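You operate a simulated robot arm through the tools that you are given. There is no shell and no other tool. Be economical: measure what you need, move in short steps, check, and stop when the job is done.

You are at the controls of a simulated two-armed robot. One attempt, no reset.

## Task
On the table top, fold the white towel in half, so that its two long edges meet.

It is judged by the outcome, as a careful person would: the job done as asked, and still so three seconds after it is handed in. It fails if anything else is knocked over, pushed out of place, dropped, spilled or broken. Flat cloth is picked up by pressing the open fingertips on it (5 to 10 N) and closing them slowly along it; thin cloth reads only 2 to 8 mm in the jaws.

## Robot
Two 7-joint arms with two-finger parallel grippers on one trunk, on a base that drives. Base frame: it is fixed to the floor where the robot stands at the start and does not move with it; the origin is under the middle of the robot, x ahead of it, y to its left, z up; the surface under the hand at the start is at about z = 880. Units: mm, rad, N and s.
The left shoulder is at the start at [70, 163, 1145], the right one opposite. With the tool pointing down near the work surface each hand reaches from about 400 to 880 mm from the robot's upright axis, wherever it stands, measured 20 degrees to its own side. Places, roughly: table top [600, 100, 900]. Payload 3.43 kg a hand.
The TCP of each hand is the grasp point between the finger pads, 34 mm short of the fingertips. In the tool frame z runs along the fingers and y along their closing line. The gripper opens to 128 mm. The fingers are 24 mm wide and 12 mm thick; the gripper's body (48 by 130 mm) begins 96 mm behind the TCP.
Orientation is that of the tool frame in the base frame, as a unit quaternion [x, y, z, w]. With the fingers straight down and closing along the base's y, the tool's x points along the base's -x, its y along +y and its z along -z.

## Interface
- The arms move only by the tool drive_tool. It takes "left_moves", "right_moves" or both (then of equal length, played together; a hand with none holds still); each is text: rows parted by semicolons, each of 7 numbers parted by spaces: the shift along the tool's x, y, z in mm, then the turn, a rotation vector about the tool's x, y, z in rad, then the opening, from 0 (shut) to 1 (fully open). In form: dx dy dz wx wy wz fingers; .... A call has 1 to 12 rows; each row shifts and turns the commanded pose from where the row before left it, along the tool's axes as they then stand. Each row takes 0.2 s and may step no farther than 50 mm and 0.15 rad from the row before; otherwise, or with a gripper value out of range, the whole call is refused. A pose out of reach is approached as far as the arm can. The call stops where the force on the tool passes 40 N (or 10 N more than at its start, if that is more) or the arm is blocked; 0.2 s more then pass. Each finger travels about 153 mm/s and halts on what it meets, pressing with about 26 N; the grip force reading is that of the motor and also rises with nothing between the fingers. The clock runs only during rows and for 0.2 s after the last one: add rows that do not move to give the fingers time. The reply holds the time, the measured pose of the TCP, the force on the tool along the base axes, the opening and the grip force, in the units named above and with some noise, with the torque about the TCP (base axes, N m) and any sound that the robot's microphone picked up.
- Cameras (640 x 400 px; columns grow to the right, rows downward): "scene" is now at [128.7, -7.3, 1357.8]; the picture's right is [-0.10, -1.00, 0.00], its down [-0.71, 0.07, -0.70] and it looks along [0.69, -0.07, -0.72] (base axes); focal length 214 px, centre (320, 200). "left" rides on the left gripper at [76, 11, -160] in its tool frame; the picture's right is [-0.15, 0.99, 0.00], its down [-0.88, -0.13, -0.46] and it looks along [-0.45, -0.07, 0.89] (tool axes); focal length 234 px, centre (320, 200). "right" rides on the right gripper at [76, -11, -160] in its tool frame; the picture's right is [0.15, 0.99, 0.00], its down [-0.88, 0.13, -0.46] and it looks along [-0.45, 0.07, 0.89] (tool axes); focal length 234 px, centre (320, 200). There is no depth. A picture from a camera that has moved, and an enlarged one, comes with that camera's place and axes in the base frame and with its lens.
- get_image(camera): a new picture of that camera. No time passes.
- slide_trunk(by): slides the trunk up (or, below 0, down) by that many mm; the arms and the scene camera ride with it, the base frame stays. It gives what a move gives, with no picture.
- steer(legs): drives the robot by 1 to 6 legs, each [ahead, left, turn to the left] in mm, mm and rad, along the robot's own axes; the way and the turn of a leg run together, so that a leg with both is an arc; at most 1500 mm and 3.142 rad a leg. The arms and the cameras ride along, it lands a little off, and it stops where it bumps. It gives what a move gives.
- aim_head(pan, tilt): turns the head with the scene camera to pan (to the left, within 1.501 rad either way) and tilt (down, from -0.506 to 1.204), counted from straight ahead of the robot. It gives what a move gives.
- enlarge(camera, box): a new picture of the part [left, top, right, bottom] of that camera's present view, enlarged. No time passes.
- sign_off(): hands the job in; it is judged then, once.

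Go step by step. Nothing tells you exact positions but the pictures and the camera data: compare them with the known pose of the tool, close in by small moves and look again before you grip or let go. The budget is 120 turns and 92 pictures, counting those below and the enlarged ones. Unless the task says otherwise, let go and move clear before handing in, and close with one line.

The tools are called after "Call:" as a command line: name --argument value ..., lists and objects as JSON in quotes. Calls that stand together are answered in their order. drive_tool: Moves the arms, as the interface text tells. Its arguments: {"type":"object","properties":{"left_moves":{"type":"string"},"right_moves":{"type":"string"}},"required":[]} The other tools are called the same way: slide_trunk (by) slides the trunk up or down; steer (legs) drives the base; aim_head (pan, tilt) turns the head that bears the scene camera; get_image (camera) takes a picture; enlarge (camera, box) takes an enlarged picture of a part of a camera's view; sign_off () hands the job in.

At the start:

```text
clock: 0.0
left_position: [457.6, 395.4, 1040.9]
left_tool_rot: [-0.001, 1.0, 0.0, 0.0]
left_contact_force: [0.7, 0.0, 0.9]
left_wrist_torque: [0.02, 0.02, -0.02]
left_gripper_width: 128.0
left_gripper_force: 0.0
right_position: [516.7, -68.7, 1029.0]
right_tool_rot: [-0.001, 1.0, -0.001, 0.0]
right_contact_force: [0.6, -0.1, -0.8]
right_wrist_torque: [0.01, 0.01, 0.03]
right_gripper_width: 128.2
right_gripper_force: 0.0
trunk travel left (down, up): [-625.0, 315.0]
robot x, y, heading: [-0.2, 0.0, -0.003]
head pan, tilt: [-0.096, 0.801]
```

scene: 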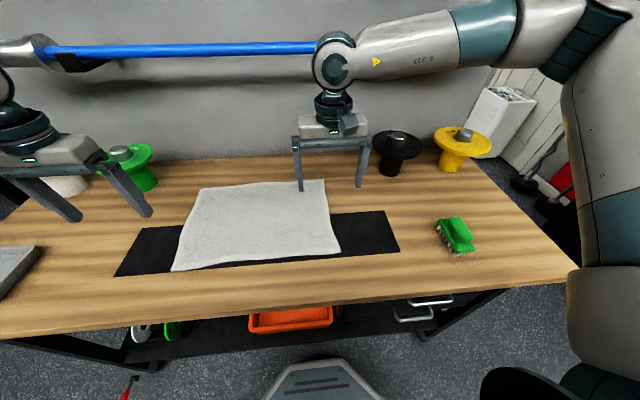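
right: 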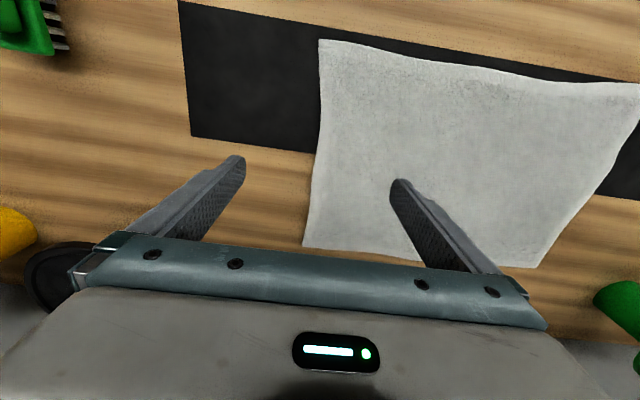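
left: 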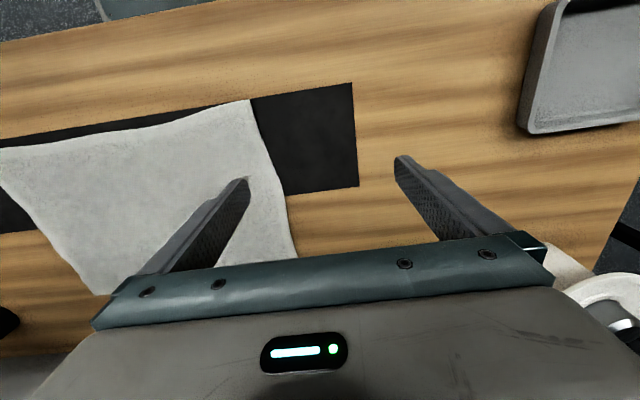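

I see the towel lying with its long edges along y: the near edge at x≈395 and the far edge at x≈670, with y from about -80 to 318. I plan to carry the far edge's two corners to the near edge, so I'll first back off a little for reach.

Call:
steer --legs '[[-80, 0, 0]]'

```text
clock: 1.1
left_position: [378.3, 394.8, 1040.4]
left_tool_rot: [-0.001, 1.0, 0.0, 0.0]
left_contact_force: [0.7, -0.3, 0.8]
left_wrist_torque: [-0.01, -0.04, -0.03]
left_gripper_width: 128.1
left_gripper_force: 0.1
right_position: [436.6, -69.9, 1029.0]
right_tool_rot: [0.0, 1.0, 0.0, 0.0]
right_contact_force: [0.3, 0.1, 0.3]
right_wrist_torque: [0.0, -0.04, 0.03]
right_gripper_width: 127.8
right_gripper_force: 0.1
trunk travel left (down, up): [-625.0, 315.0]
robot x, y, heading: [-82.5, -4.0, -0.001]
head pan, tilt: [-0.096, 0.801]
```

The hands are back 80 mm. Next I move both toward the far corners at height, with the fingers partly closed, and then look.

Call:
drive_tool --left_moves "-37 -17.5 6 0 0 0 0.3;-37 -17.5 6 0 0 0 0.3;-37 -17.5 6 0 0 0 0.3;-37 -17.5 6 0 0 0 0.3;-37 -17.5 6 0 0 0 0.3;-37 -17.5 6 0 0 0 0.3;0 0 0 0 0 0 0.3" --right_moves "-27 3 5 0 0 0 0.3;-27 3 5 0 0 0 0.3;-27 3 5 0 0 0 0.3;-27 3 5 0 0 0 0.3;-27 3 5 0 0 0 0.3;-27 3 5 0 0 0 0.3;0 0 0 0 0 0 0.3"

Call:
get_image --camera "left"

Call:
get_image --camera "right"

Call:
get_image --camera "scene"

```text
clock: 2.7
left_position: [599.7, 289.4, 1004.3]
left_tool_rot: [-0.001, 1.0, 0.0, 0.001]
left_contact_force: [-0.7, -1.0, 0.1]
left_wrist_torque: [-0.01, -0.03, 0.02]
left_gripper_width: 38.2
left_gripper_force: 0.2
right_position: [599.7, -49.8, 1001.3]
right_tool_rot: [0.0, 1.0, 0.0, 0.001]
right_contact_force: [-0.3, 0.8, 0.0]
right_wrist_torque: [-0.01, -0.03, -0.01]
right_gripper_width: 38.5
right_gripper_force: 0.1
trunk travel left (down, up): [-625.0, 315.0]
robot x, y, heading: [-78.5, 1.0, -0.001]
head pan, tilt: [-0.096, 0.801]
```

```text
88 pictures are left
camera left: at [524.0, 301.0, 1165.1], right [0.15, 0.99, 0.0], down [0.88, -0.13, 0.46], along [0.45, -0.07, -0.89], focal length 234 px, centre (320, 200)
```

left: 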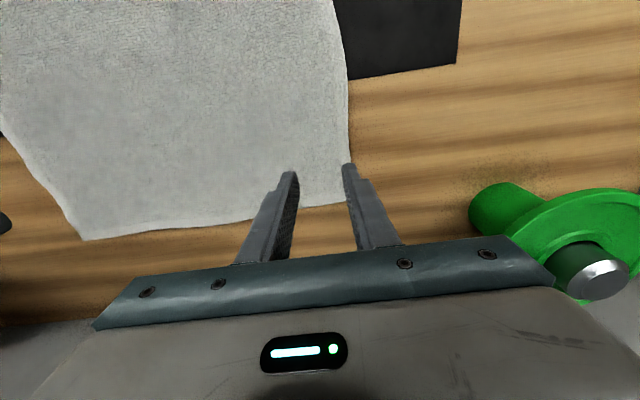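

```text
87 pictures are left
camera right: at [522.5, -60.6, 1161.6], right [-0.15, 0.99, 0.0], down [0.88, 0.13, 0.46], along [0.45, 0.07, -0.89], focal length 234 px, centre (320, 200)
```

right: 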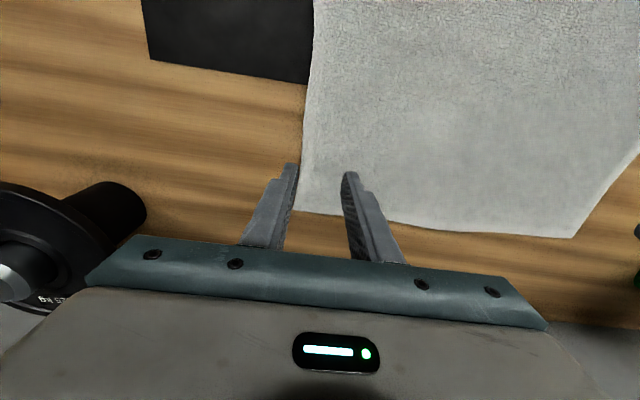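

```text
86 pictures are left
camera scene: at [48.1, -7.7, 1358.1], right [-0.1, -1.0, 0.0], down [-0.71, 0.07, -0.7], along [0.69, -0.07, -0.72], focal length 214 px, centre (320, 200)
```

scene: 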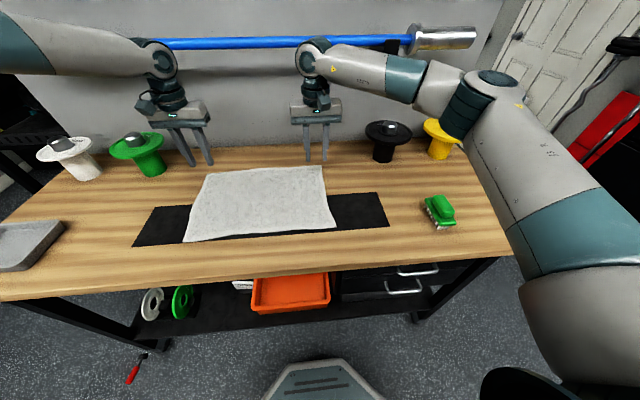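

The left far corner is at about (674, 323) and the right far corner at about (683, -68). I'll move just inside the far edge at each corner, hover at about z 945, and check.

Call:
drive_tool --left_moves "-33 1.5 9 0 0 0 0.3;-33 1.5 20 0 0 0 0.3;0 0 30 0 0 0 0.3" --right_moves "-37 6 6 0 0 0 0.3;-37 6 20 0 0 0 0.3;0 0 30 0 0 0 0.3"

Call:
get_image --camera "left"

Call:
get_image --camera "right"

Call:
enlarge --camera "scene" --box '[170, 130, 350, 250]'

```text
clock: 3.5
left_position: [635.8, 308.0, 952.4]
left_tool_rot: [0.0, 1.0, 0.001, 0.002]
left_contact_force: [0.0, 0.1, 0.3]
left_wrist_torque: [0.03, 0.05, 0.0]
left_gripper_width: 38.4
left_gripper_force: 0.0
left hand out of reach, approached as far as the arm can: row 2, 3
right_position: [675.6, -40.4, 942.5]
right_tool_rot: [0.001, 1.0, 0.0, -0.001]
right_contact_force: [0.7, -0.2, -0.5]
right_wrist_torque: [-0.01, -0.01, -0.03]
right_gripper_width: 38.1
right_gripper_force: 0.0
trunk travel left (down, up): [-625.0, 315.0]
robot x, y, heading: [-77.1, 0.1, -0.001]
head pan, tilt: [-0.096, 0.801]
```

```text
85 pictures are left
camera left: at [559.6, 319.9, 1112.4], right [0.15, 0.99, 0.0], down [0.88, -0.13, 0.46], along [0.45, -0.07, -0.89], focal length 234 px, centre (320, 200)
```

left: 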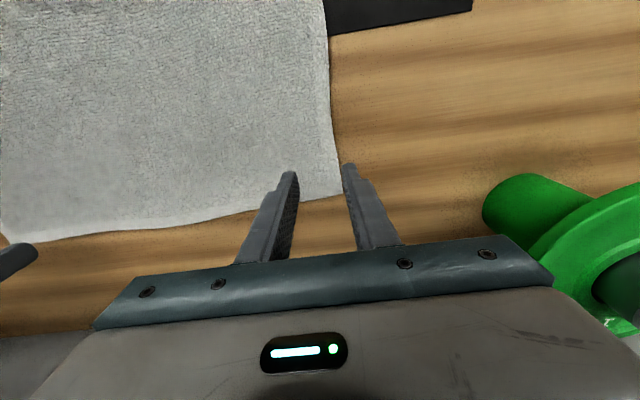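

```text
84 pictures are left
camera right: at [599.7, -51.0, 1104.0], right [-0.14, 0.99, 0.0], down [0.88, 0.13, 0.46], along [0.45, 0.07, -0.89], focal length 234 px, centre (320, 200)
```

right: 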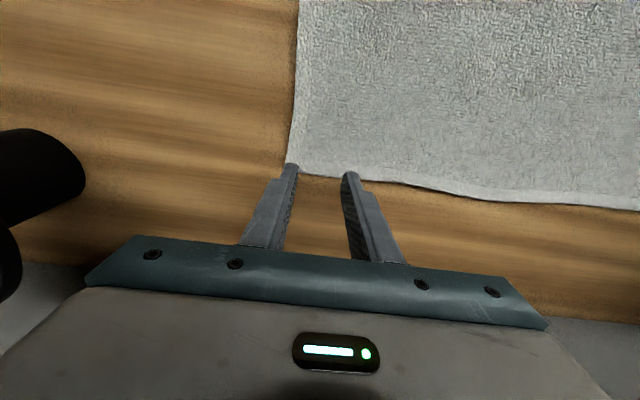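

```text
3.33 times, centred on (260, 190) of scene
camera zoom: at [50.8, -8.6, 1357.8], right [-0.1, -1.0, 0.0], down [-0.72, 0.07, -0.7], along [0.69, -0.07, -0.72], focal length 715 px, centre (520, 233)
```

zoom: 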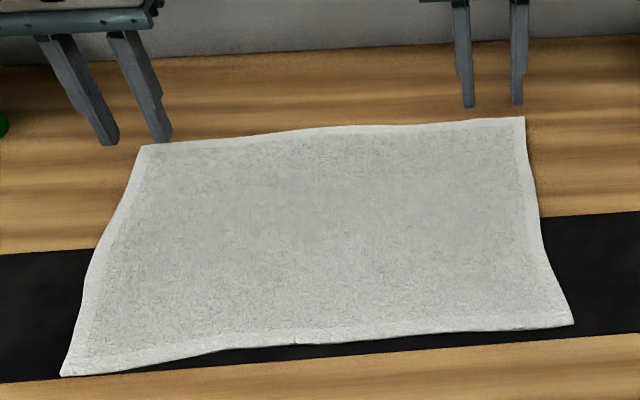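

The left hand ran out of reach, so I drive forward 45 mm.

Call:
steer --legs '[[45, 0, 0]]'

```text
clock: 4.4
left_position: [678.0, 310.4, 954.1]
left_tool_rot: [-0.001, 1.0, -0.001, 0.003]
left_contact_force: [-0.2, 1.3, -0.3]
left_wrist_torque: [0.03, 0.0, 0.01]
left_gripper_width: 38.6
left_gripper_force: 0.0
right_position: [717.2, -38.5, 944.4]
right_tool_rot: [-0.001, 1.0, 0.0, 0.0]
right_contact_force: [-0.8, 0.4, 0.7]
right_wrist_torque: [0.0, -0.03, 0.0]
right_gripper_width: 38.3
right_gripper_force: 0.2
trunk travel left (down, up): [-625.0, 315.0]
robot x, y, heading: [-34.8, 0.1, 0.003]
head pan, tilt: [-0.096, 0.801]
```

Left goes to about (664, 294) and right to about (674, -34), both a bit lower.

Call:
drive_tool --left_moves "7 -8 8 0 0 0 0.3;7 -8 8 0 0 0 0.3;0 0 0 0 0 0 0.3" --right_moves "21 2 4 0 0 0 0.3;22 2 4 0 0 0 0.3;0 0 0 0 0 0 0.3"

Call:
get_image --camera "left"

Call:
get_image --camera "right"

Call:
enlarge --camera "scene" --box '[170, 130, 350, 250]'

```text
clock: 5.2
left_position: [665.5, 293.6, 935.9]
left_tool_rot: [-0.001, 1.0, -0.001, 0.002]
left_contact_force: [-0.1, 0.1, -0.6]
left_wrist_torque: [0.0, 0.0, -0.01]
left_gripper_width: 38.3
left_gripper_force: 0.0
right_position: [674.3, -35.0, 934.9]
right_tool_rot: [0.0, 1.0, 0.0, 0.0]
right_contact_force: [0.6, -0.2, 0.3]
right_wrist_torque: [0.0, -0.06, -0.03]
right_gripper_width: 38.4
right_gripper_force: 0.0
trunk travel left (down, up): [-625.0, 315.0]
robot x, y, heading: [-37.2, 2.2, -0.002]
head pan, tilt: [-0.096, 0.801]
```

```text
82 pictures are left
camera left: at [589.2, 306.1, 1096.4], right [0.14, 0.99, 0.0], down [0.88, -0.13, 0.46], along [0.45, -0.07, -0.89], focal length 234 px, centre (320, 200)
```

left: 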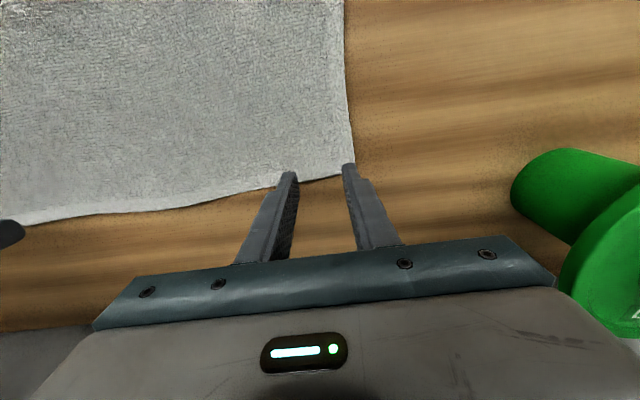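

```text
81 pictures are left
camera right: at [598.6, -45.7, 1096.5], right [-0.15, 0.99, 0.0], down [0.88, 0.13, 0.46], along [0.45, 0.07, -0.89], focal length 234 px, centre (320, 200)
```

right: 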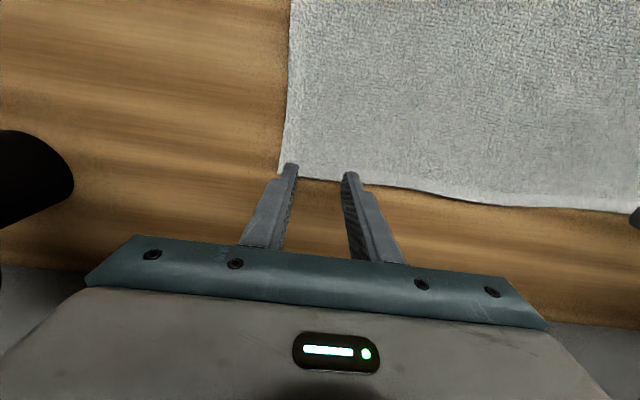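

```text
3.33 times, centred on (260, 190) of scene
camera zoom: at [93.9, -6.8, 1357.8], right [-0.1, -1.0, 0.0], down [-0.71, 0.07, -0.7], along [0.69, -0.07, -0.72], focal length 715 px, centre (520, 233)
```

zoom: 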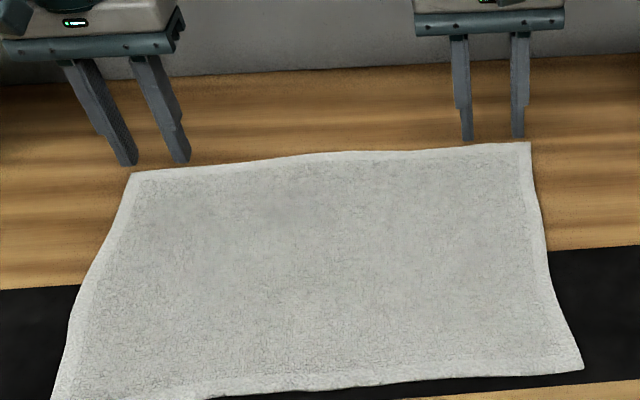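

The tips land about 10 mm inside the far edge. I shift slightly and descend gently, feeling for contact.

Call:
drive_tool --left_moves "-4 -8 4 0 0 0 0.3;0 0 4 0 0 0 0.3;0 0 3 0 0 0 0.3;0 0 0 0 0 0 0.3" --right_moves "-4 3 4 0 0 0 0.3;0 0 3 0 0 0 0.3;0 0 3 0 0 0 0.3;0 0 0 0 0 0 0.3"

```text
clock: 6.2
left_position: [662.5, 290.8, 928.2]
left_tool_rot: [-0.001, 1.0, -0.002, 0.003]
left_contact_force: [-0.4, 0.0, 0.2]
left_wrist_torque: [-0.02, -0.01, 0.0]
left_gripper_width: 38.3
left_gripper_force: 0.0
left hand out of reach, approached as far as the arm can: row 1
right_position: [680.1, -30.7, 926.1]
right_tool_rot: [0.0, 1.0, 0.0, 0.0]
right_contact_force: [0.1, 0.0, 0.3]
right_wrist_torque: [-0.01, -0.01, 0.0]
right_gripper_width: 38.5
right_gripper_force: 0.2
trunk travel left (down, up): [-625.0, 315.0]
robot x, y, heading: [-36.3, -1.1, 0.0]
head pan, tilt: [-0.096, 0.801]
```

Left is at its limit again, so I lift a little and drive 20 mm forward.

Call:
drive_tool --left_moves "0 0 -8 0 0 0 0.3" --right_moves "0 0 -8 0 0 0 0.3"

Call:
steer --legs '[[22, 0, 0]]'

```text
clock: 6.6
left_position: [663.7, 291.6, 936.6]
left_tool_rot: [-0.001, 1.0, -0.001, 0.001]
left_contact_force: [-0.7, -0.1, 1.4]
left_wrist_torque: [0.0, -0.01, 0.04]
left_gripper_width: 38.5
left_gripper_force: 0.1
right_position: [677.2, -31.2, 935.1]
right_tool_rot: [0.0, 1.0, 0.0, 0.0]
right_contact_force: [-0.7, -0.3, 0.3]
right_wrist_torque: [0.01, -0.01, 0.01]
right_gripper_width: 38.3
right_gripper_force: 0.0
trunk travel left (down, up): [-625.0, 315.0]
robot x, y, heading: [-35.8, -6.5, -0.0]
head pan, tilt: [-0.096, 0.801]
```

```text
clock: 7.4
left_position: [682.5, 290.4, 938.2]
left_tool_rot: [0.0, 1.0, 0.0, 0.003]
left_contact_force: [0.0, 0.9, 0.2]
left_wrist_torque: [-0.02, -0.03, -0.01]
left_gripper_width: 38.2
left_gripper_force: 0.0
right_position: [698.2, -31.7, 936.4]
right_tool_rot: [0.0, 1.0, 0.0, 0.002]
right_contact_force: [-0.3, -0.5, 0.5]
right_wrist_torque: [0.0, -0.02, -0.01]
right_gripper_width: 38.4
right_gripper_force: 0.2
trunk travel left (down, up): [-625.0, 315.0]
robot x, y, heading: [-15.3, 2.2, -0.004]
head pan, tilt: [-0.096, 0.801]
```

Call:
drive_tool --left_moves "13 -4 4 0 0 0 0.3;0 0 4 0 0 0 0.3;0 0 4 0 0 0 0.3;0 0 0 0 0 0 0.3" --right_moves "20 0 4 0 0 0 0.3;0 0 4 0 0 0 0.3;0 0 3 0 0 0 0.3;0 0 0 0 0 0 0.3"

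Call:
get_image --camera "left"

Call:
get_image --camera "right"

```text
clock: 8.4
left_position: [669.7, 286.0, 924.1]
left_tool_rot: [-0.001, 1.0, -0.001, 0.003]
left_contact_force: [-0.2, 0.6, 0.4]
left_wrist_torque: [-0.01, 0.0, -0.02]
left_gripper_width: 38.5
left_gripper_force: 0.0
right_position: [678.0, -30.8, 923.9]
right_tool_rot: [-0.001, 1.0, 0.0, 0.001]
right_contact_force: [0.5, 0.1, -0.3]
right_wrist_torque: [-0.02, 0.01, 0.0]
right_gripper_width: 38.3
right_gripper_force: 0.0
trunk travel left (down, up): [-625.0, 315.0]
robot x, y, heading: [-10.6, 0.9, 0.001]
head pan, tilt: [-0.096, 0.801]
```

```text
79 pictures are left
camera left: at [593.2, 297.8, 1084.8], right [0.14, 0.99, 0.0], down [0.88, -0.13, 0.46], along [0.46, -0.07, -0.89], focal length 234 px, centre (320, 200)
```

left: 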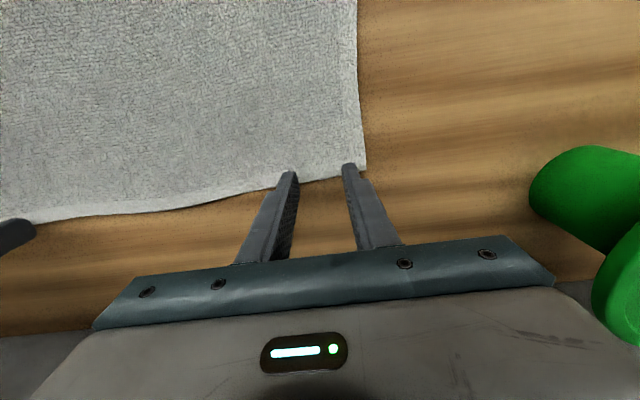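

```text
78 pictures are left
camera right: at [603.2, -41.9, 1085.0], right [-0.15, 0.99, 0.0], down [0.88, 0.13, 0.46], along [0.45, 0.07, -0.89], focal length 234 px, centre (320, 200)
```

right: 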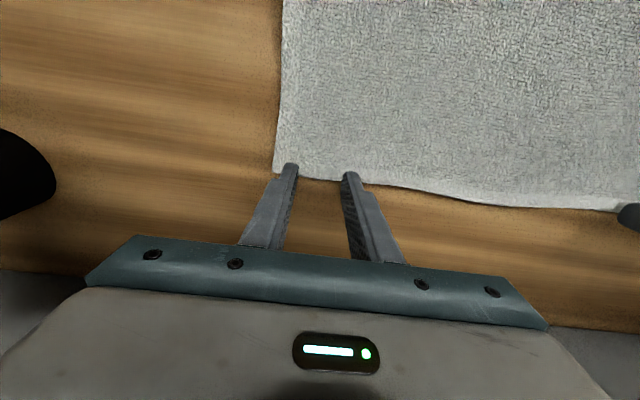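

Contact is a few mm away. I move 5 mm further onto the cloth and descend in 2 mm steps.

Call:
drive_tool --left_moves "5 0 1 0 0 0 0.3;0 0 2 0 0 0 0.3;0 0 2 0 0 0 0.3;0 0 0 0 0 0 0.3" --right_moves "5 0 1 0 0 0 0.3;0 0 2 0 0 0 0.3;0 0 2 0 0 0 0.3;0 0 0 0 0 0 0.3"

```text
clock: 9.4
left_position: [665.9, 286.7, 917.5]
left_tool_rot: [-0.002, 1.0, -0.001, 0.003]
left_contact_force: [-0.2, 0.2, 0.6]
left_wrist_torque: [-0.02, 0.01, -0.02]
left_gripper_width: 38.3
left_gripper_force: 0.1
right_position: [674.1, -32.0, 919.5]
right_tool_rot: [0.0, 1.0, 0.0, 0.0]
right_contact_force: [0.0, 1.4, 0.8]
right_wrist_torque: [-0.04, -0.01, -0.01]
right_gripper_width: 38.4
right_gripper_force: 0.1
trunk travel left (down, up): [-625.0, 315.0]
robot x, y, heading: [-12.0, -1.0, -0.001]
head pan, tilt: [-0.096, 0.801]
```

Call:
drive_tool --left_moves "0 0 1 0 0 0 0.3;0 0 1 0 0 0 0.3;0 0 0 0 0 0 0.3" --right_moves "0 0 1 0 0 0 0.3;0 0 2 0 0 0 0.3;0 0 0 0 0 0 0.3"

```text
clock: 10.2
left_position: [665.4, 286.4, 918.7]
left_tool_rot: [-0.001, 1.0, -0.002, 0.002]
left_contact_force: [0.7, -1.5, 3.5]
left_wrist_torque: [-0.05, 0.01, -0.01]
left_gripper_width: 38.3
left_gripper_force: 0.0
right_position: [674.8, -33.0, 917.2]
right_tool_rot: [0.0, 1.0, 0.001, 0.001]
right_contact_force: [2.3, 1.8, 9.2]
right_wrist_torque: [0.03, -0.07, 0.03]
right_gripper_width: 38.3
right_gripper_force: 0.0
trunk travel left (down, up): [-625.0, 315.0]
robot x, y, heading: [-13.2, 0.9, 0.002]
head pan, tilt: [-0.096, 0.801]
```

Contact on both: left 3.5 N, right 9 N. I press left slightly more and close slowly.

Call:
drive_tool --left_moves "0 0 1 0 0 0 0.3;0 0 0 0 0 0 0.27;0 0 0 0 0 0 0.24;0 0 0 0 0 0 0.21;0 0 0 0 0 0 0.18;0 0 0 0 0 0 0.15;0 0 0 0 0 0 0.12;0 0 0 0 0 0 0.09;0 0 0 0 0 0 0.06;0 0 0 0 0 0 0.03;0 0 0 0 0 0 0;0 0 0 0 0 0 0" --right_moves "0 0 0 0 0 0 0.3;0 0 0 0 0 0 0.27;0 0 0 0 0 0 0.24;0 0 0 0 0 0 0.21;0 0 0 0 0 0 0.18;0 0 0 0 0 0 0.15;0 0 0 0 0 0 0.12;0 0 0 0 0 0 0.09;0 0 0 0 0 0 0.06;0 0 0 0 0 0 0.03;0 0 0 0 0 0 0;0 0 0 0 0 0 0"

Call:
get_image --camera "left"

Call:
get_image --camera "right"

```text
clock: 12.8
left_position: [663.9, 285.9, 916.8]
left_tool_rot: [-0.001, 1.0, 0.0, 0.003]
left_contact_force: [1.3, -7.7, 7.8]
left_wrist_torque: [-0.29, -0.01, 0.03]
left_gripper_width: 3.7
left_gripper_force: 26.1
right_position: [672.9, -32.0, 918.1]
right_tool_rot: [0.0, 1.0, 0.001, 0.001]
right_contact_force: [-1.1, 7.1, 8.8]
right_wrist_torque: [0.21, 0.08, -0.01]
right_gripper_width: 7.0
right_gripper_force: 26.1
trunk travel left (down, up): [-625.0, 315.0]
robot x, y, heading: [-10.6, 1.8, 0.003]
head pan, tilt: [-0.096, 0.801]
```

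```text
77 pictures are left
camera left: at [587.5, 297.2, 1077.3], right [0.14, 0.99, 0.0], down [0.88, -0.13, 0.46], along [0.46, -0.07, -0.89], focal length 234 px, centre (320, 200)
```

left: 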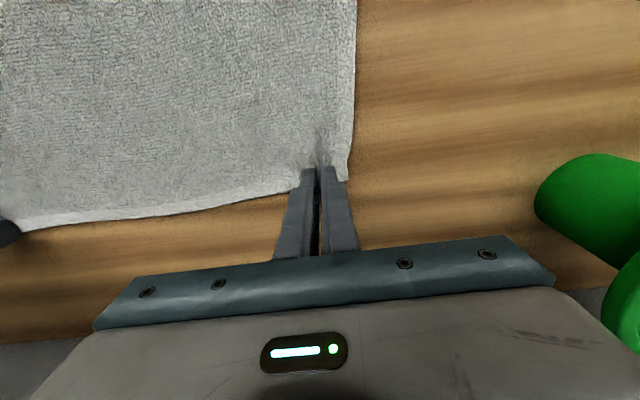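

```text
76 pictures are left
camera right: at [596.9, -43.2, 1077.7], right [-0.15, 0.99, 0.0], down [0.88, 0.13, 0.46], along [0.45, 0.07, -0.89], focal length 234 px, centre (320, 200)
```

right: 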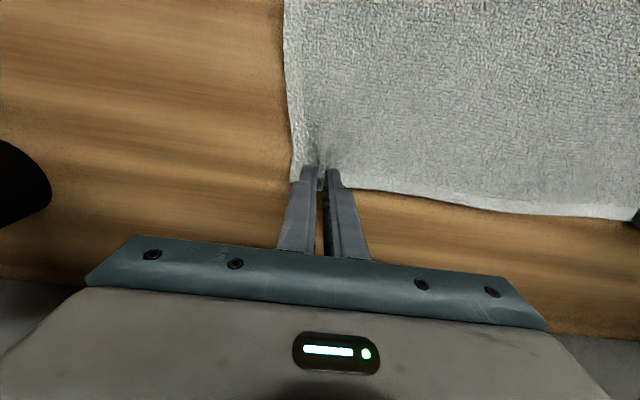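

Both fingers read cloth thickness (3.7 and 7 mm). I lift 40 mm and verify.

Call:
drive_tool --left_moves "0 0 -10 0 0 0 0;4 0 -15 0 0 0 0;6 0 -15 0 0 0 0;0 0 0 0 0 0 0" --right_moves "0 0 -10 0 0 0 0;4 0 -15 0 0 0 0;6 0 -15 0 0 0 0;0 0 0 0 0 0 0"

Call:
get_image --camera "scene"

Call:
get_image --camera "left"

Call:
get_image --camera "right"

```text
clock: 13.8
left_position: [655.7, 287.0, 954.8]
left_tool_rot: [-0.001, 1.0, -0.001, 0.002]
left_contact_force: [0.8, -6.6, 0.3]
left_wrist_torque: [-0.24, 0.0, -0.04]
left_gripper_width: 4.1
left_gripper_force: 26.3
right_position: [665.3, -30.3, 956.0]
right_tool_rot: [0.0, 1.0, 0.0, 0.0]
right_contact_force: [0.6, 7.2, -0.1]
right_wrist_torque: [0.25, 0.0, -0.03]
right_gripper_width: 6.8
right_gripper_force: 26.0
trunk travel left (down, up): [-625.0, 315.0]
robot x, y, heading: [-13.7, -3.5, -0.003]
head pan, tilt: [-0.096, 0.801]
```

```text
75 pictures are left
camera scene: at [115.6, -7.2, 1357.7], right [-0.1, -1.0, 0.0], down [-0.72, 0.07, -0.7], along [0.69, -0.07, -0.72], focal length 214 px, centre (320, 200)
```

scene: 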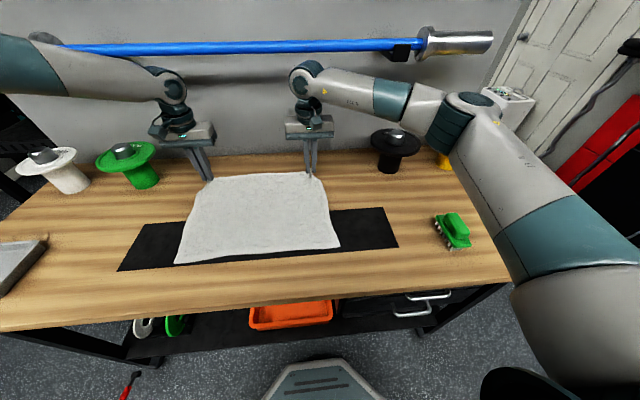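

```text
74 pictures are left
camera left: at [579.4, 298.1, 1115.8], right [0.14, 0.99, 0.0], down [0.88, -0.13, 0.46], along [0.45, -0.07, -0.89], focal length 234 px, centre (320, 200)
```

left: 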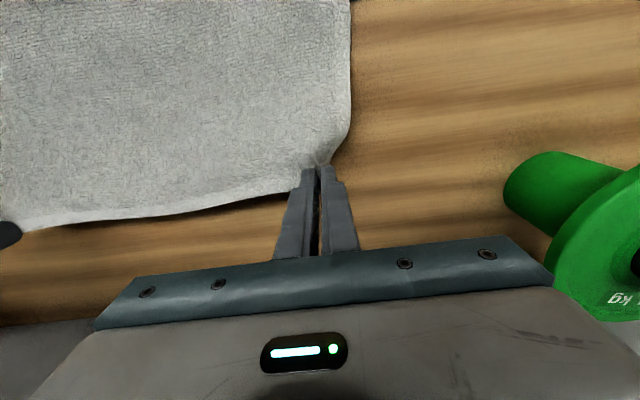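

```text
73 pictures are left
camera right: at [589.7, -41.9, 1116.3], right [-0.15, 0.99, 0.0], down [0.88, 0.13, 0.46], along [0.45, 0.07, -0.89], focal length 234 px, centre (320, 200)
```

right: 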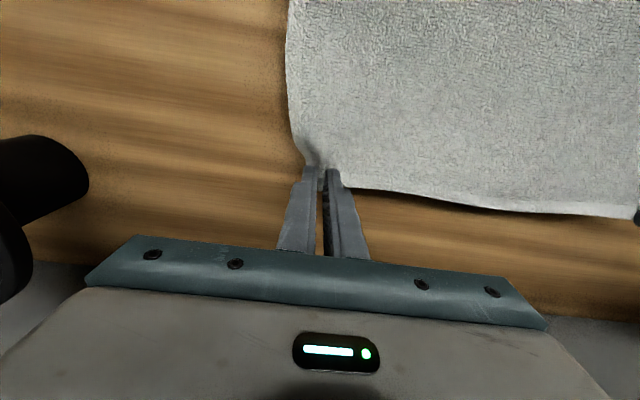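

Both corners are held. I'll lift along an arc while tilting the hands so the fingers point away from the robot and the edge flips over, backing the base to gain room.

Call:
drive_tool --left_moves "10 -1 -22 0 0 0 0;10 -1 -22 0 0 0 0;10 -1 -22 0 0 0 0;5 0 0 0 -0.15 0 0;5 0 0 0 -0.15 0 0;5 0 0 0 -0.15 0 0;5 0 0 0 -0.15 0 0;0 0 0 0 0 0 0" --right_moves "12 1 -22 0 0 0 0;12 1 -22 0 0 0 0;12 1 -22 0 0 0 0;5 0 0 0 -0.15 0 0;5 0 0 0 -0.15 0 0;5 0 0 0 -0.15 0 0;5 0 0 0 -0.15 0 0;0 0 0 0 0 0 0"

Call:
get_image --camera "scene"

```text
clock: 15.6
left_position: [606.1, 283.6, 1017.4]
left_tool_rot: [0.0, 0.955, -0.001, 0.298]
left_contact_force: [0.9, -3.2, 0.4]
left_wrist_torque: [-0.06, 0.01, -0.01]
left_gripper_width: 3.7
left_gripper_force: 26.1
right_position: [610.4, -28.7, 1016.0]
right_tool_rot: [0.0, 0.955, 0.001, 0.296]
right_contact_force: [-0.5, 3.3, -0.4]
right_wrist_torque: [0.11, 0.01, 0.05]
right_gripper_width: 6.2
right_gripper_force: 26.1
trunk travel left (down, up): [-625.0, 315.0]
robot x, y, heading: [-12.0, 0.1, -0.004]
head pan, tilt: [-0.096, 0.801]
```

```text
72 pictures are left
camera scene: at [115.8, -7.5, 1357.7], right [-0.1, -1.0, 0.0], down [-0.72, 0.07, -0.7], along [0.69, -0.07, -0.72], focal length 214 px, centre (320, 200)
```

scene: 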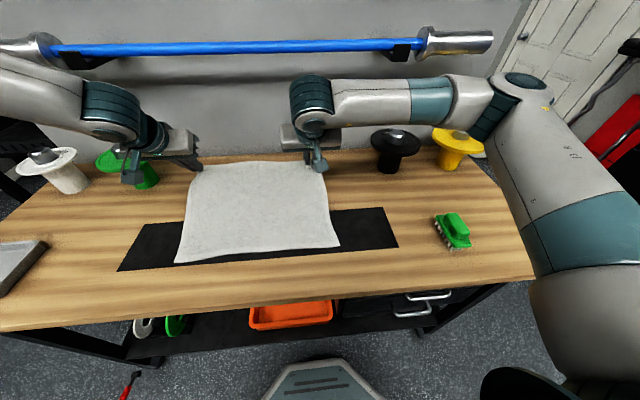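

Call:
steer --legs '[[-100, 0, 0]]'

Call:
get_image --camera "scene"

```text
clock: 16.7
left_position: [507.5, 284.6, 1018.0]
left_tool_rot: [-0.001, 0.955, -0.001, 0.297]
left_contact_force: [0.0, -3.8, -0.3]
left_wrist_torque: [-0.06, 0.01, -0.08]
left_gripper_width: 3.7
left_gripper_force: 26.5
right_position: [509.7, -28.9, 1016.6]
right_tool_rot: [0.001, 0.955, -0.001, 0.295]
right_contact_force: [0.4, 2.4, 0.0]
right_wrist_torque: [0.11, 0.0, 0.08]
right_gripper_width: 6.1
right_gripper_force: 26.3
trunk travel left (down, up): [-625.0, 315.0]
robot x, y, heading: [-118.3, -3.3, -0.005]
head pan, tilt: [-0.096, 0.801]
```

```text
71 pictures are left
camera scene: at [15.0, -7.4, 1357.8], right [-0.1, -1.0, 0.0], down [-0.71, 0.07, -0.7], along [0.69, -0.07, -0.72], focal length 214 px, centre (320, 200)
```

scene: 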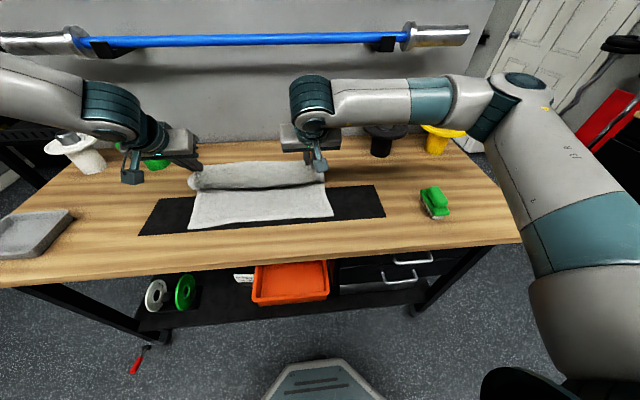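

The near edge hasn't moved and the fold is forming. I tilt to about 0.9 rad and back up another 80 mm.

Call:
drive_tool --left_moves "5 -2 0 0 -0.15 0 0;5 -2 0 0 -0.15 0 0;0 0 0 0 0 0 0" --right_moves "5 -1 0 0 -0.15 0 0;5 -1 0 0 -0.15 0 0;0 0 0 0 0 0 0"

Call:
steer --legs '[[-80, 0, 0]]'

Call:
get_image --camera "scene"

Call:
get_image --camera "left"

```text
clock: 17.5
left_position: [498.6, 277.1, 1012.2]
left_tool_rot: [-0.001, 0.899, -0.001, 0.438]
left_contact_force: [0.4, -1.9, 0.7]
left_wrist_torque: [-0.02, -0.02, -0.05]
left_gripper_width: 3.8
left_gripper_force: 26.1
right_position: [500.8, -31.0, 1009.5]
right_tool_rot: [0.001, 0.9, -0.001, 0.435]
right_contact_force: [0.7, 2.4, 0.5]
right_wrist_torque: [0.06, 0.01, 0.06]
right_gripper_width: 5.9
right_gripper_force: 26.2
trunk travel left (down, up): [-625.0, 315.0]
robot x, y, heading: [-115.9, 1.9, 0.003]
head pan, tilt: [-0.096, 0.801]
```

```text
clock: 18.6
left_position: [418.1, 279.2, 1012.8]
left_tool_rot: [-0.001, 0.9, -0.001, 0.437]
left_contact_force: [0.1, -1.8, -0.4]
left_wrist_torque: [-0.02, 0.01, 0.0]
left_gripper_width: 3.7
left_gripper_force: 25.7
right_position: [420.8, -31.6, 1011.0]
right_tool_rot: [0.001, 0.9, -0.001, 0.435]
right_contact_force: [0.4, 1.8, 0.7]
right_wrist_torque: [0.04, -0.01, 0.03]
right_gripper_width: 6.0
right_gripper_force: 25.8
trunk travel left (down, up): [-625.0, 315.0]
robot x, y, heading: [-193.2, -0.5, 0.0]
head pan, tilt: [-0.096, 0.801]
```

```text
70 pictures are left
camera scene: at [-65.5, -7.5, 1357.9], right [-0.1, -1.0, 0.0], down [-0.71, 0.07, -0.7], along [0.69, -0.07, -0.72], focal length 214 px, centre (320, 200)
```

scene: 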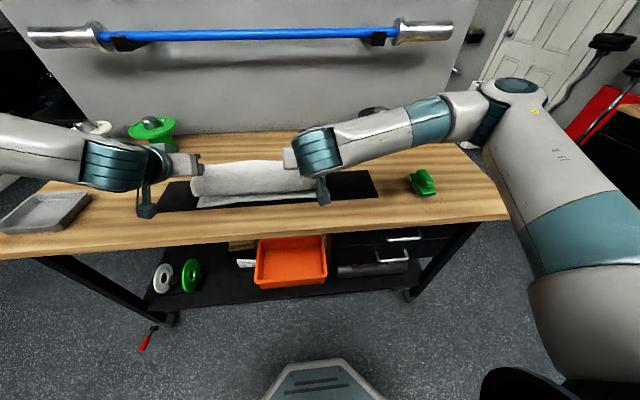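

```text
69 pictures are left
camera left: at [246.0, 289.9, 1052.4], right [0.09, 0.99, 0.11], down [0.19, -0.13, 0.97], along [0.98, -0.07, -0.2], focal length 234 px, centre (320, 200)
```

left: 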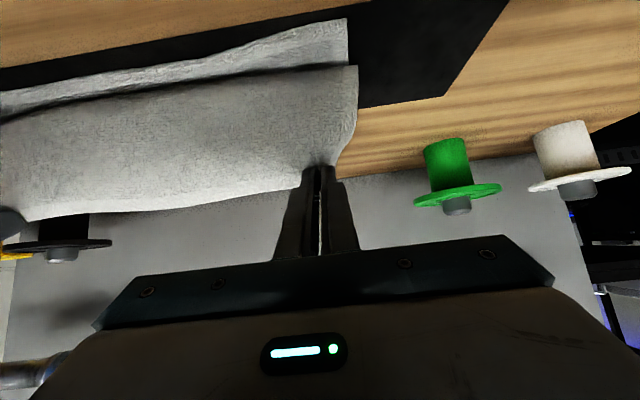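

Now I lower along the arc toward the near edge, stopping short to look.

Call:
drive_tool --left_moves "16.6 -1.2 4.7 0 0 0 0;16.6 -1.2 4.7 0 0 0 0;16.6 -1.2 4.7 0 0 0 0;16.6 -1.2 4.7 0 0 0 0;16.6 -1.2 4.7 0 0 0 0;0 0 0 0 0 0 0" --right_moves "16.4 -1.7 4.8 0 0 0 0;16.4 -1.7 4.8 0 0 0 0;16.4 -1.7 4.8 0 0 0 0;16.4 -1.7 4.8 0 0 0 0;16.4 -1.7 4.8 0 0 0 0;0 0 0 0 0 0 0"

Call:
enlarge --camera "scene" --box '[130, 120, 370, 270]'

Call:
get_image --camera "left"

Call:
get_image --camera "right"

```text
clock: 20.0
left_position: [385.8, 274.0, 934.3]
left_tool_rot: [-0.001, 0.899, -0.001, 0.437]
left_contact_force: [0.0, -3.0, 0.6]
left_wrist_torque: [-0.07, 0.07, -0.09]
left_gripper_width: 3.9
left_gripper_force: 26.3
right_position: [390.4, -39.1, 932.4]
right_tool_rot: [0.001, 0.9, 0.0, 0.435]
right_contact_force: [-0.7, 4.2, 0.1]
right_wrist_torque: [0.12, 0.02, 0.09]
right_gripper_width: 6.3
right_gripper_force: 26.1
trunk travel left (down, up): [-625.0, 315.0]
robot x, y, heading: [-194.7, -1.0, -0.0]
head pan, tilt: [-0.096, 0.801]
```

```text
2.67 times, centred on (250, 195) of scene
camera zoom: at [-64.9, -7.5, 1357.9], right [-0.1, -1.0, 0.0], down [-0.71, 0.07, -0.7], along [0.69, -0.07, -0.72], focal length 572 px, centre (507, 213)
```

zoom: 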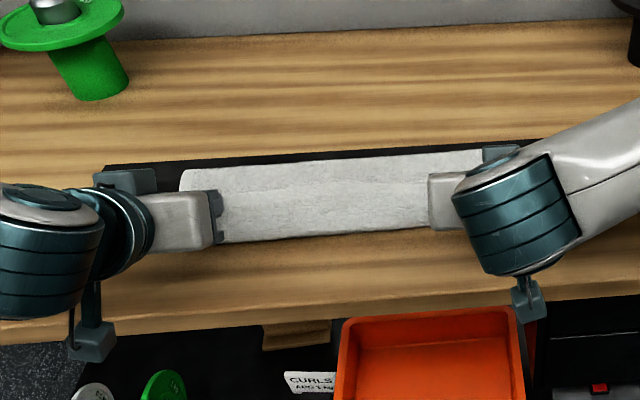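

```text
67 pictures are left
camera left: at [213.8, 285.1, 973.1], right [0.09, 0.99, 0.11], down [0.19, -0.13, 0.97], along [0.98, -0.07, -0.2], focal length 234 px, centre (320, 200)
```

left: 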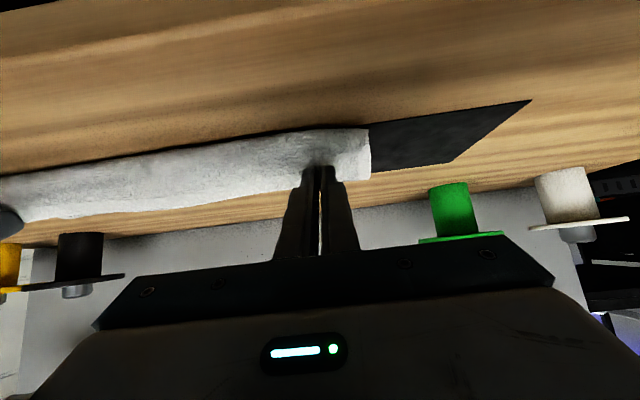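

```text
66 pictures are left
camera right: at [218.2, -50.6, 972.3], right [-0.09, 0.99, -0.11], down [0.19, 0.13, 0.97], along [0.98, 0.07, -0.2], focal length 234 px, centre (320, 200)
```

right: 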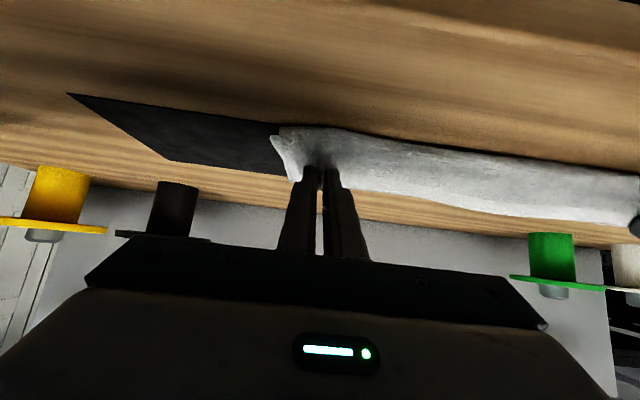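

Nearly there: the tips are about 15 mm above the lower layer. I continue down by one more step.

Call:
drive_tool --left_moves "7 0 2.5 0 0 0 0;7 0 2.5 0 0 0 0;4 0 3 0 0 0 0;0 0 0 0 0 0 0" --right_moves "7 -1 2.5 0 0 0 0;7 -1 2.5 0 0 0 0;4 0 3 0 0 0 0;0 0 0 0 0 0 0"

Call:
get_image --camera "left"

Call:
get_image --camera "right"

```text
clock: 21.0
left_position: [381.3, 272.6, 916.4]
left_tool_rot: [-0.001, 0.898, 0.0, 0.44]
left_contact_force: [5.2, -3.3, 16.7]
left_wrist_torque: [-0.05, -0.44, -0.04]
left_gripper_width: 4.0
left_gripper_force: 26.4
right_position: [384.0, -41.1, 916.2]
right_tool_rot: [0.002, 0.899, 0.001, 0.438]
right_contact_force: [6.1, 4.4, 22.8]
right_wrist_torque: [0.09, -0.67, 0.08]
right_gripper_width: 6.4
right_gripper_force: 26.0
trunk travel left (down, up): [-625.0, 315.0]
robot x, y, heading: [-192.9, -2.7, -0.001]
head pan, tilt: [-0.096, 0.801]
```

```text
65 pictures are left
camera left: at [208.3, 283.9, 955.6], right [0.09, 0.99, 0.11], down [0.18, -0.13, 0.98], along [0.98, -0.07, -0.19], focal length 234 px, centre (320, 200)
```

left: 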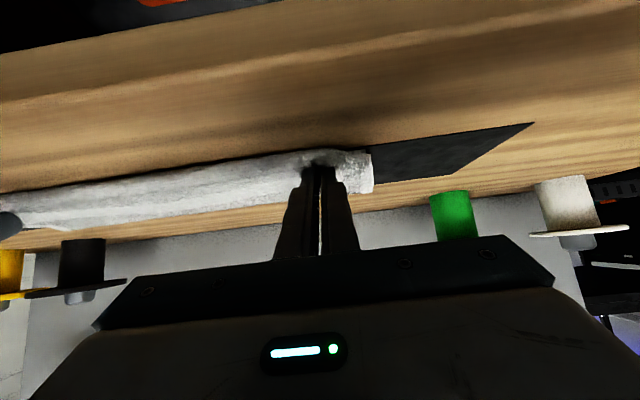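

```text
64 pictures are left
camera right: at [212.0, -51.7, 955.7], right [-0.09, 0.99, -0.11], down [0.18, 0.13, 0.97], along [0.98, 0.07, -0.19], focal length 234 px, centre (320, 200)
```

right: 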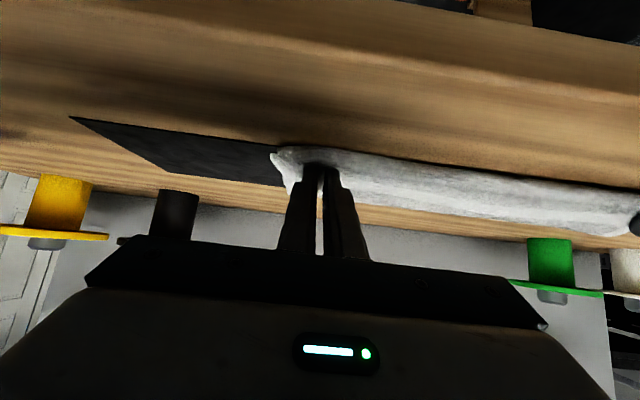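

Contact made with the tips at x≈408–411. I ease the pressure, open slowly to spread the pucker back out, then look before withdrawing.

Call:
drive_tool --left_moves "-1.6 0 -1.2 0 0 0 0;0 0 0 0 0 0 0.04;0 0 0 0 0 0 0.08;0 0 0 0 0 0 0.12;0 0 0 0 0 0 0.16;0 0 0 0 0 0 0.2;0 0 0 0 0 0 0.24;0 0 0 0 0 0 0.24" --right_moves "-2.2 0 -1.7 0 0 0 0;0 0 0 0 0 0 0.06;0 0 0 0 0 0 0.1;0 0 0 0 0 0 0.14;0 0 0 0 0 0 0.18;0 0 0 0 0 0 0.21;0 0 0 0 0 0 0.24;0 0 0 0 0 0 0.24"

Call:
get_image --camera "left"

Call:
get_image --camera "right"

```text
clock: 22.8
left_position: [379.5, 272.3, 917.6]
left_tool_rot: [-0.001, 0.899, 0.0, 0.437]
left_contact_force: [-1.9, -2.7, 14.2]
left_wrist_torque: [-0.03, -0.23, -0.1]
left_gripper_width: 23.6
left_gripper_force: 0.0
right_position: [383.2, -40.8, 914.8]
right_tool_rot: [0.001, 0.9, 0.0, 0.437]
right_contact_force: [-3.2, 1.6, 13.9]
right_wrist_torque: [0.01, -0.15, 0.01]
right_gripper_width: 25.1
right_gripper_force: 0.0
trunk travel left (down, up): [-625.0, 315.0]
robot x, y, heading: [-190.6, 5.6, 0.001]
head pan, tilt: [-0.096, 0.801]
```

```text
63 pictures are left
camera left: at [206.5, 283.6, 956.4], right [0.09, 0.99, 0.11], down [0.18, -0.13, 0.97], along [0.98, -0.07, -0.19], focal length 234 px, centre (320, 200)
```

left: 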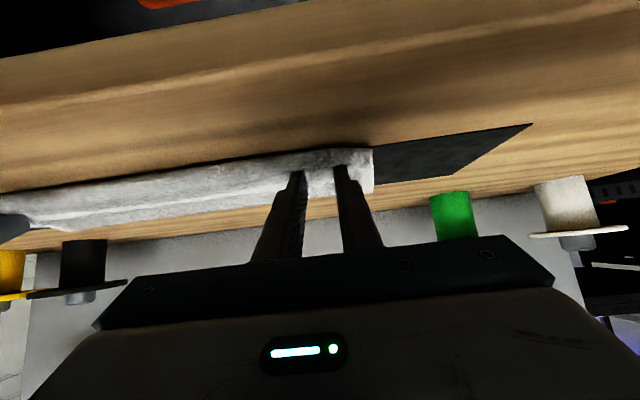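

```text
62 pictures are left
camera right: at [209.8, -52.5, 956.9], right [-0.09, 0.99, -0.11], down [0.19, 0.13, 0.97], along [0.98, 0.07, -0.2], focal length 234 px, centre (320, 200)
```

right: 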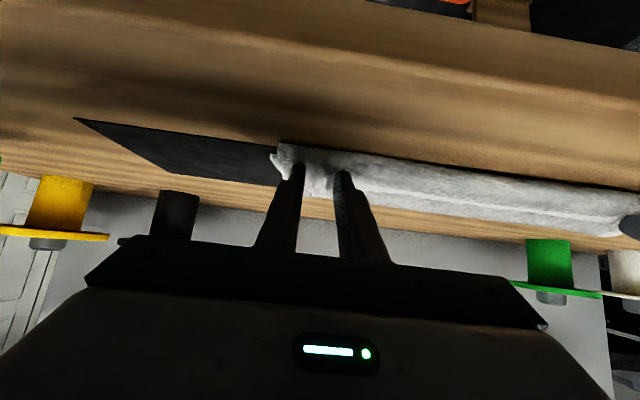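

Released. I withdraw along the finger direction (back and up) and look.

Call:
drive_tool --left_moves "0 0 -8 0 0 0 0.24;0 0 -12 0 0 0 0.24;0 0 -20 0 0 0 0.24;-15 0 -25 0 0 0 0.24;-20 0 -25 0 0 0 0.24;-30 0 0 0 0 0 0.24;-30 0 0 0 0 0 0.24" --right_moves "0 0 -8 0 0 0 0.24;0 0 -12 0 0 0 0.24;0 0 -20 0 0 0 0.24;-15 0 -25 0 0 0 0.24;-20 0 -25 0 0 0 0.24;-30 0 0 0 0 0 0.24;-30 0 0 0 0 0 0.24"

Call:
get_image --camera "left"

Call:
get_image --camera "right"

Call:
enlarge --camera "scene" --box '[130, 120, 370, 270]'

```text
clock: 24.4
left_position: [407.9, 275.8, 1040.4]
left_tool_rot: [-0.001, 0.9, 0.0, 0.437]
left_contact_force: [-0.1, 0.5, -0.4]
left_wrist_torque: [-0.01, 0.01, -0.01]
left_gripper_width: 30.7
left_gripper_force: 0.0
left hand out of reach, approached as far as the arm can: row 3, 4, 5
right_position: [372.3, -40.8, 1046.0]
right_tool_rot: [0.001, 0.9, -0.001, 0.435]
right_contact_force: [-0.7, 0.4, 1.1]
right_wrist_torque: [0.03, 0.0, -0.01]
right_gripper_width: 30.8
right_gripper_force: 0.0
trunk travel left (down, up): [-625.0, 315.0]
robot x, y, heading: [-192.6, 1.3, 0.001]
head pan, tilt: [-0.096, 0.801]
```

```text
61 pictures are left
camera left: at [235.5, 286.7, 1080.7], right [0.09, 0.99, 0.11], down [0.19, -0.13, 0.97], along [0.98, -0.07, -0.2], focal length 234 px, centre (320, 200)
```

left: 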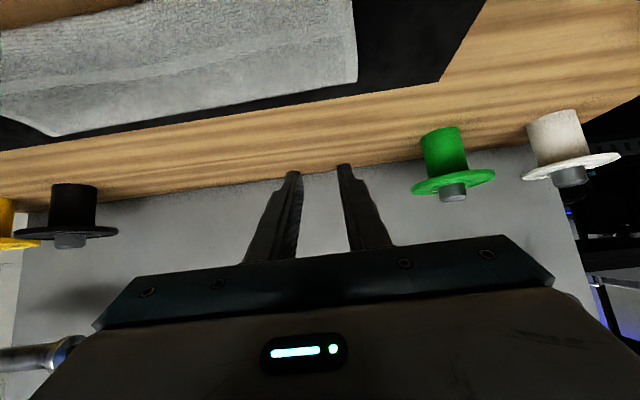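

```text
60 pictures are left
camera right: at [200.4, -52.6, 1086.8], right [-0.09, 0.99, -0.11], down [0.19, 0.13, 0.97], along [0.98, 0.07, -0.2], focal length 234 px, centre (320, 200)
```

right: 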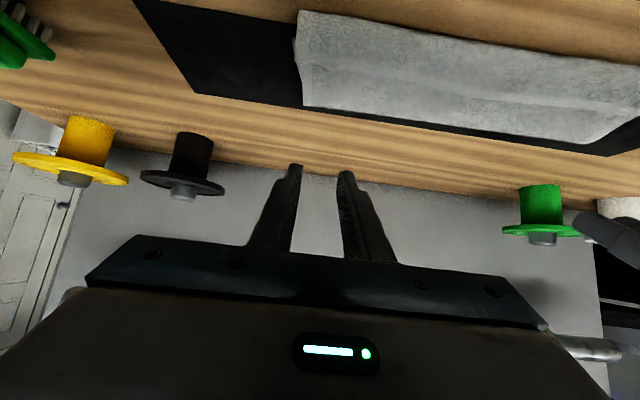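

```text
2.67 times, centred on (250, 195) of scene
camera zoom: at [-65.7, -8.0, 1357.8], right [-0.1, -1.0, 0.0], down [-0.71, 0.07, -0.7], along [0.69, -0.07, -0.72], focal length 572 px, centre (507, 213)
```

zoom: 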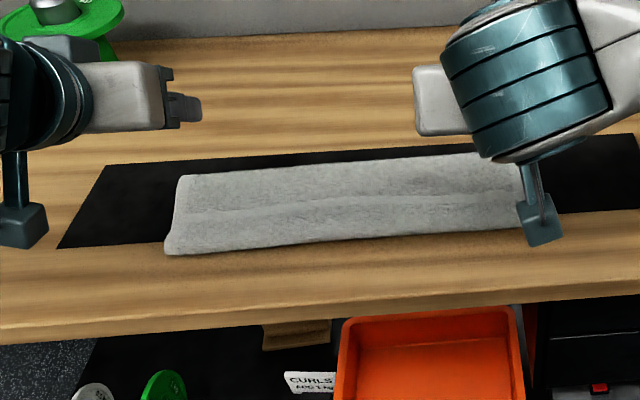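

The fold looks good, but there is a line along the middle that I want to inspect. I'll untilt and move the hands aside to look from above.

Call:
drive_tool --left_moves "0 20 -10 0 0.15 0 0.24;0 20 -10 0 0.15 0 0.24;0 20 -10 0 0.15 0 0.24;0 20 -10 0 0.15 0 0.24;0 10 0 0 0.15 0 0.24;0 0 0 0 0.15 0 0.24" --right_moves "0 -20 -10 0 0.15 0 0.24;0 -20 -10 0 0.15 0 0.24;0 -20 -10 0 0.15 0 0.24;0 -20 -10 0 0.15 0 0.24;0 -20 0 0 0.15 0 0.24;0 -10 0 0 0.15 0 0.24"

Call:
enlarge --camera "scene" --box '[180, 160, 340, 260]'

Call:
get_image --camera "left"

Call:
get_image --camera "right"

```text
clock: 25.8
left_position: [386.6, 366.6, 1071.1]
left_tool_rot: [0.001, 1.0, -0.001, 0.0]
left_contact_force: [-0.3, -0.5, 0.0]
left_wrist_torque: [0.0, 0.01, 0.0]
left_gripper_width: 30.5
left_gripper_force: 0.1
right_position: [350.5, -152.4, 1076.0]
right_tool_rot: [0.001, 1.0, 0.001, -0.001]
right_contact_force: [0.4, 0.5, 0.2]
right_wrist_torque: [-0.01, 0.05, 0.0]
right_gripper_width: 30.7
right_gripper_force: 0.1
trunk travel left (down, up): [-625.0, 315.0]
robot x, y, heading: [-193.6, -2.7, 0.001]
head pan, tilt: [-0.096, 0.801]
```

```text
4.00 times, centred on (260, 210) of scene
camera zoom: at [-62.3, -7.9, 1357.6], right [-0.1, -1.0, 0.0], down [-0.72, 0.07, -0.69], along [0.69, -0.07, -0.72], focal length 858 px, centre (560, 160)
```

zoom: 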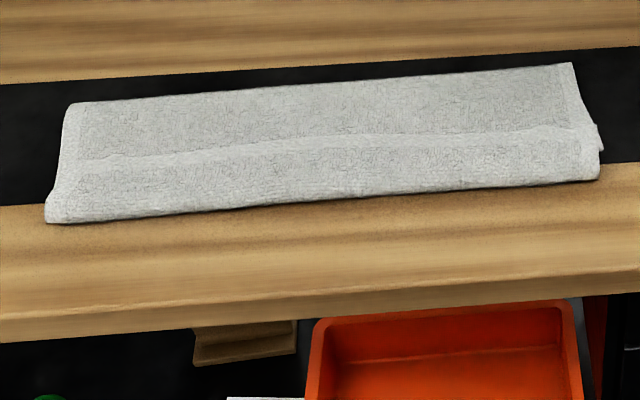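

```text
57 pictures are left
camera left: at [310.4, 379.2, 1231.0], right [0.15, 0.99, 0.0], down [0.88, -0.13, 0.46], along [0.45, -0.07, -0.89], focal length 234 px, centre (320, 200)
```

left: 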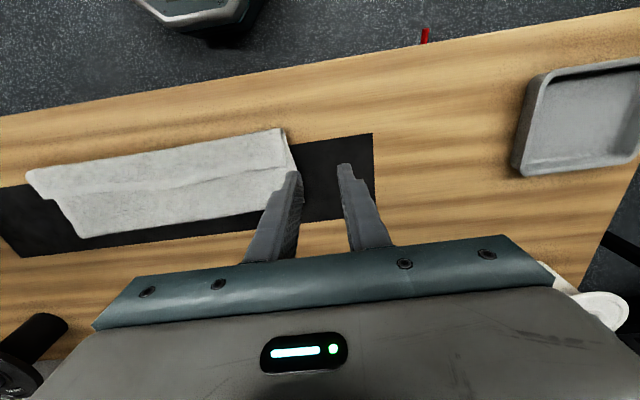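

```text
56 pictures are left
camera right: at [275.5, -163.9, 1236.9], right [-0.15, 0.99, 0.0], down [0.88, 0.13, 0.45], along [0.45, 0.07, -0.89], focal length 234 px, centre (320, 200)
```

right: 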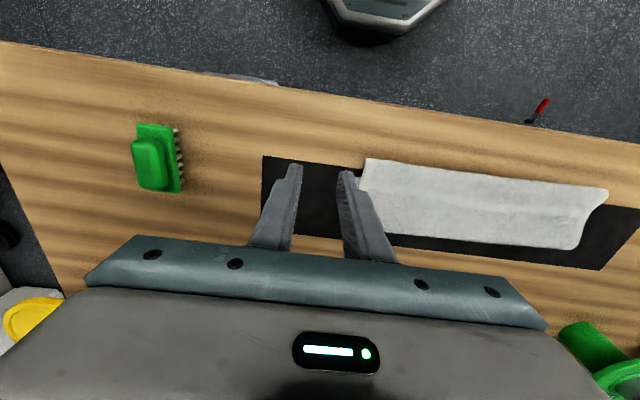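

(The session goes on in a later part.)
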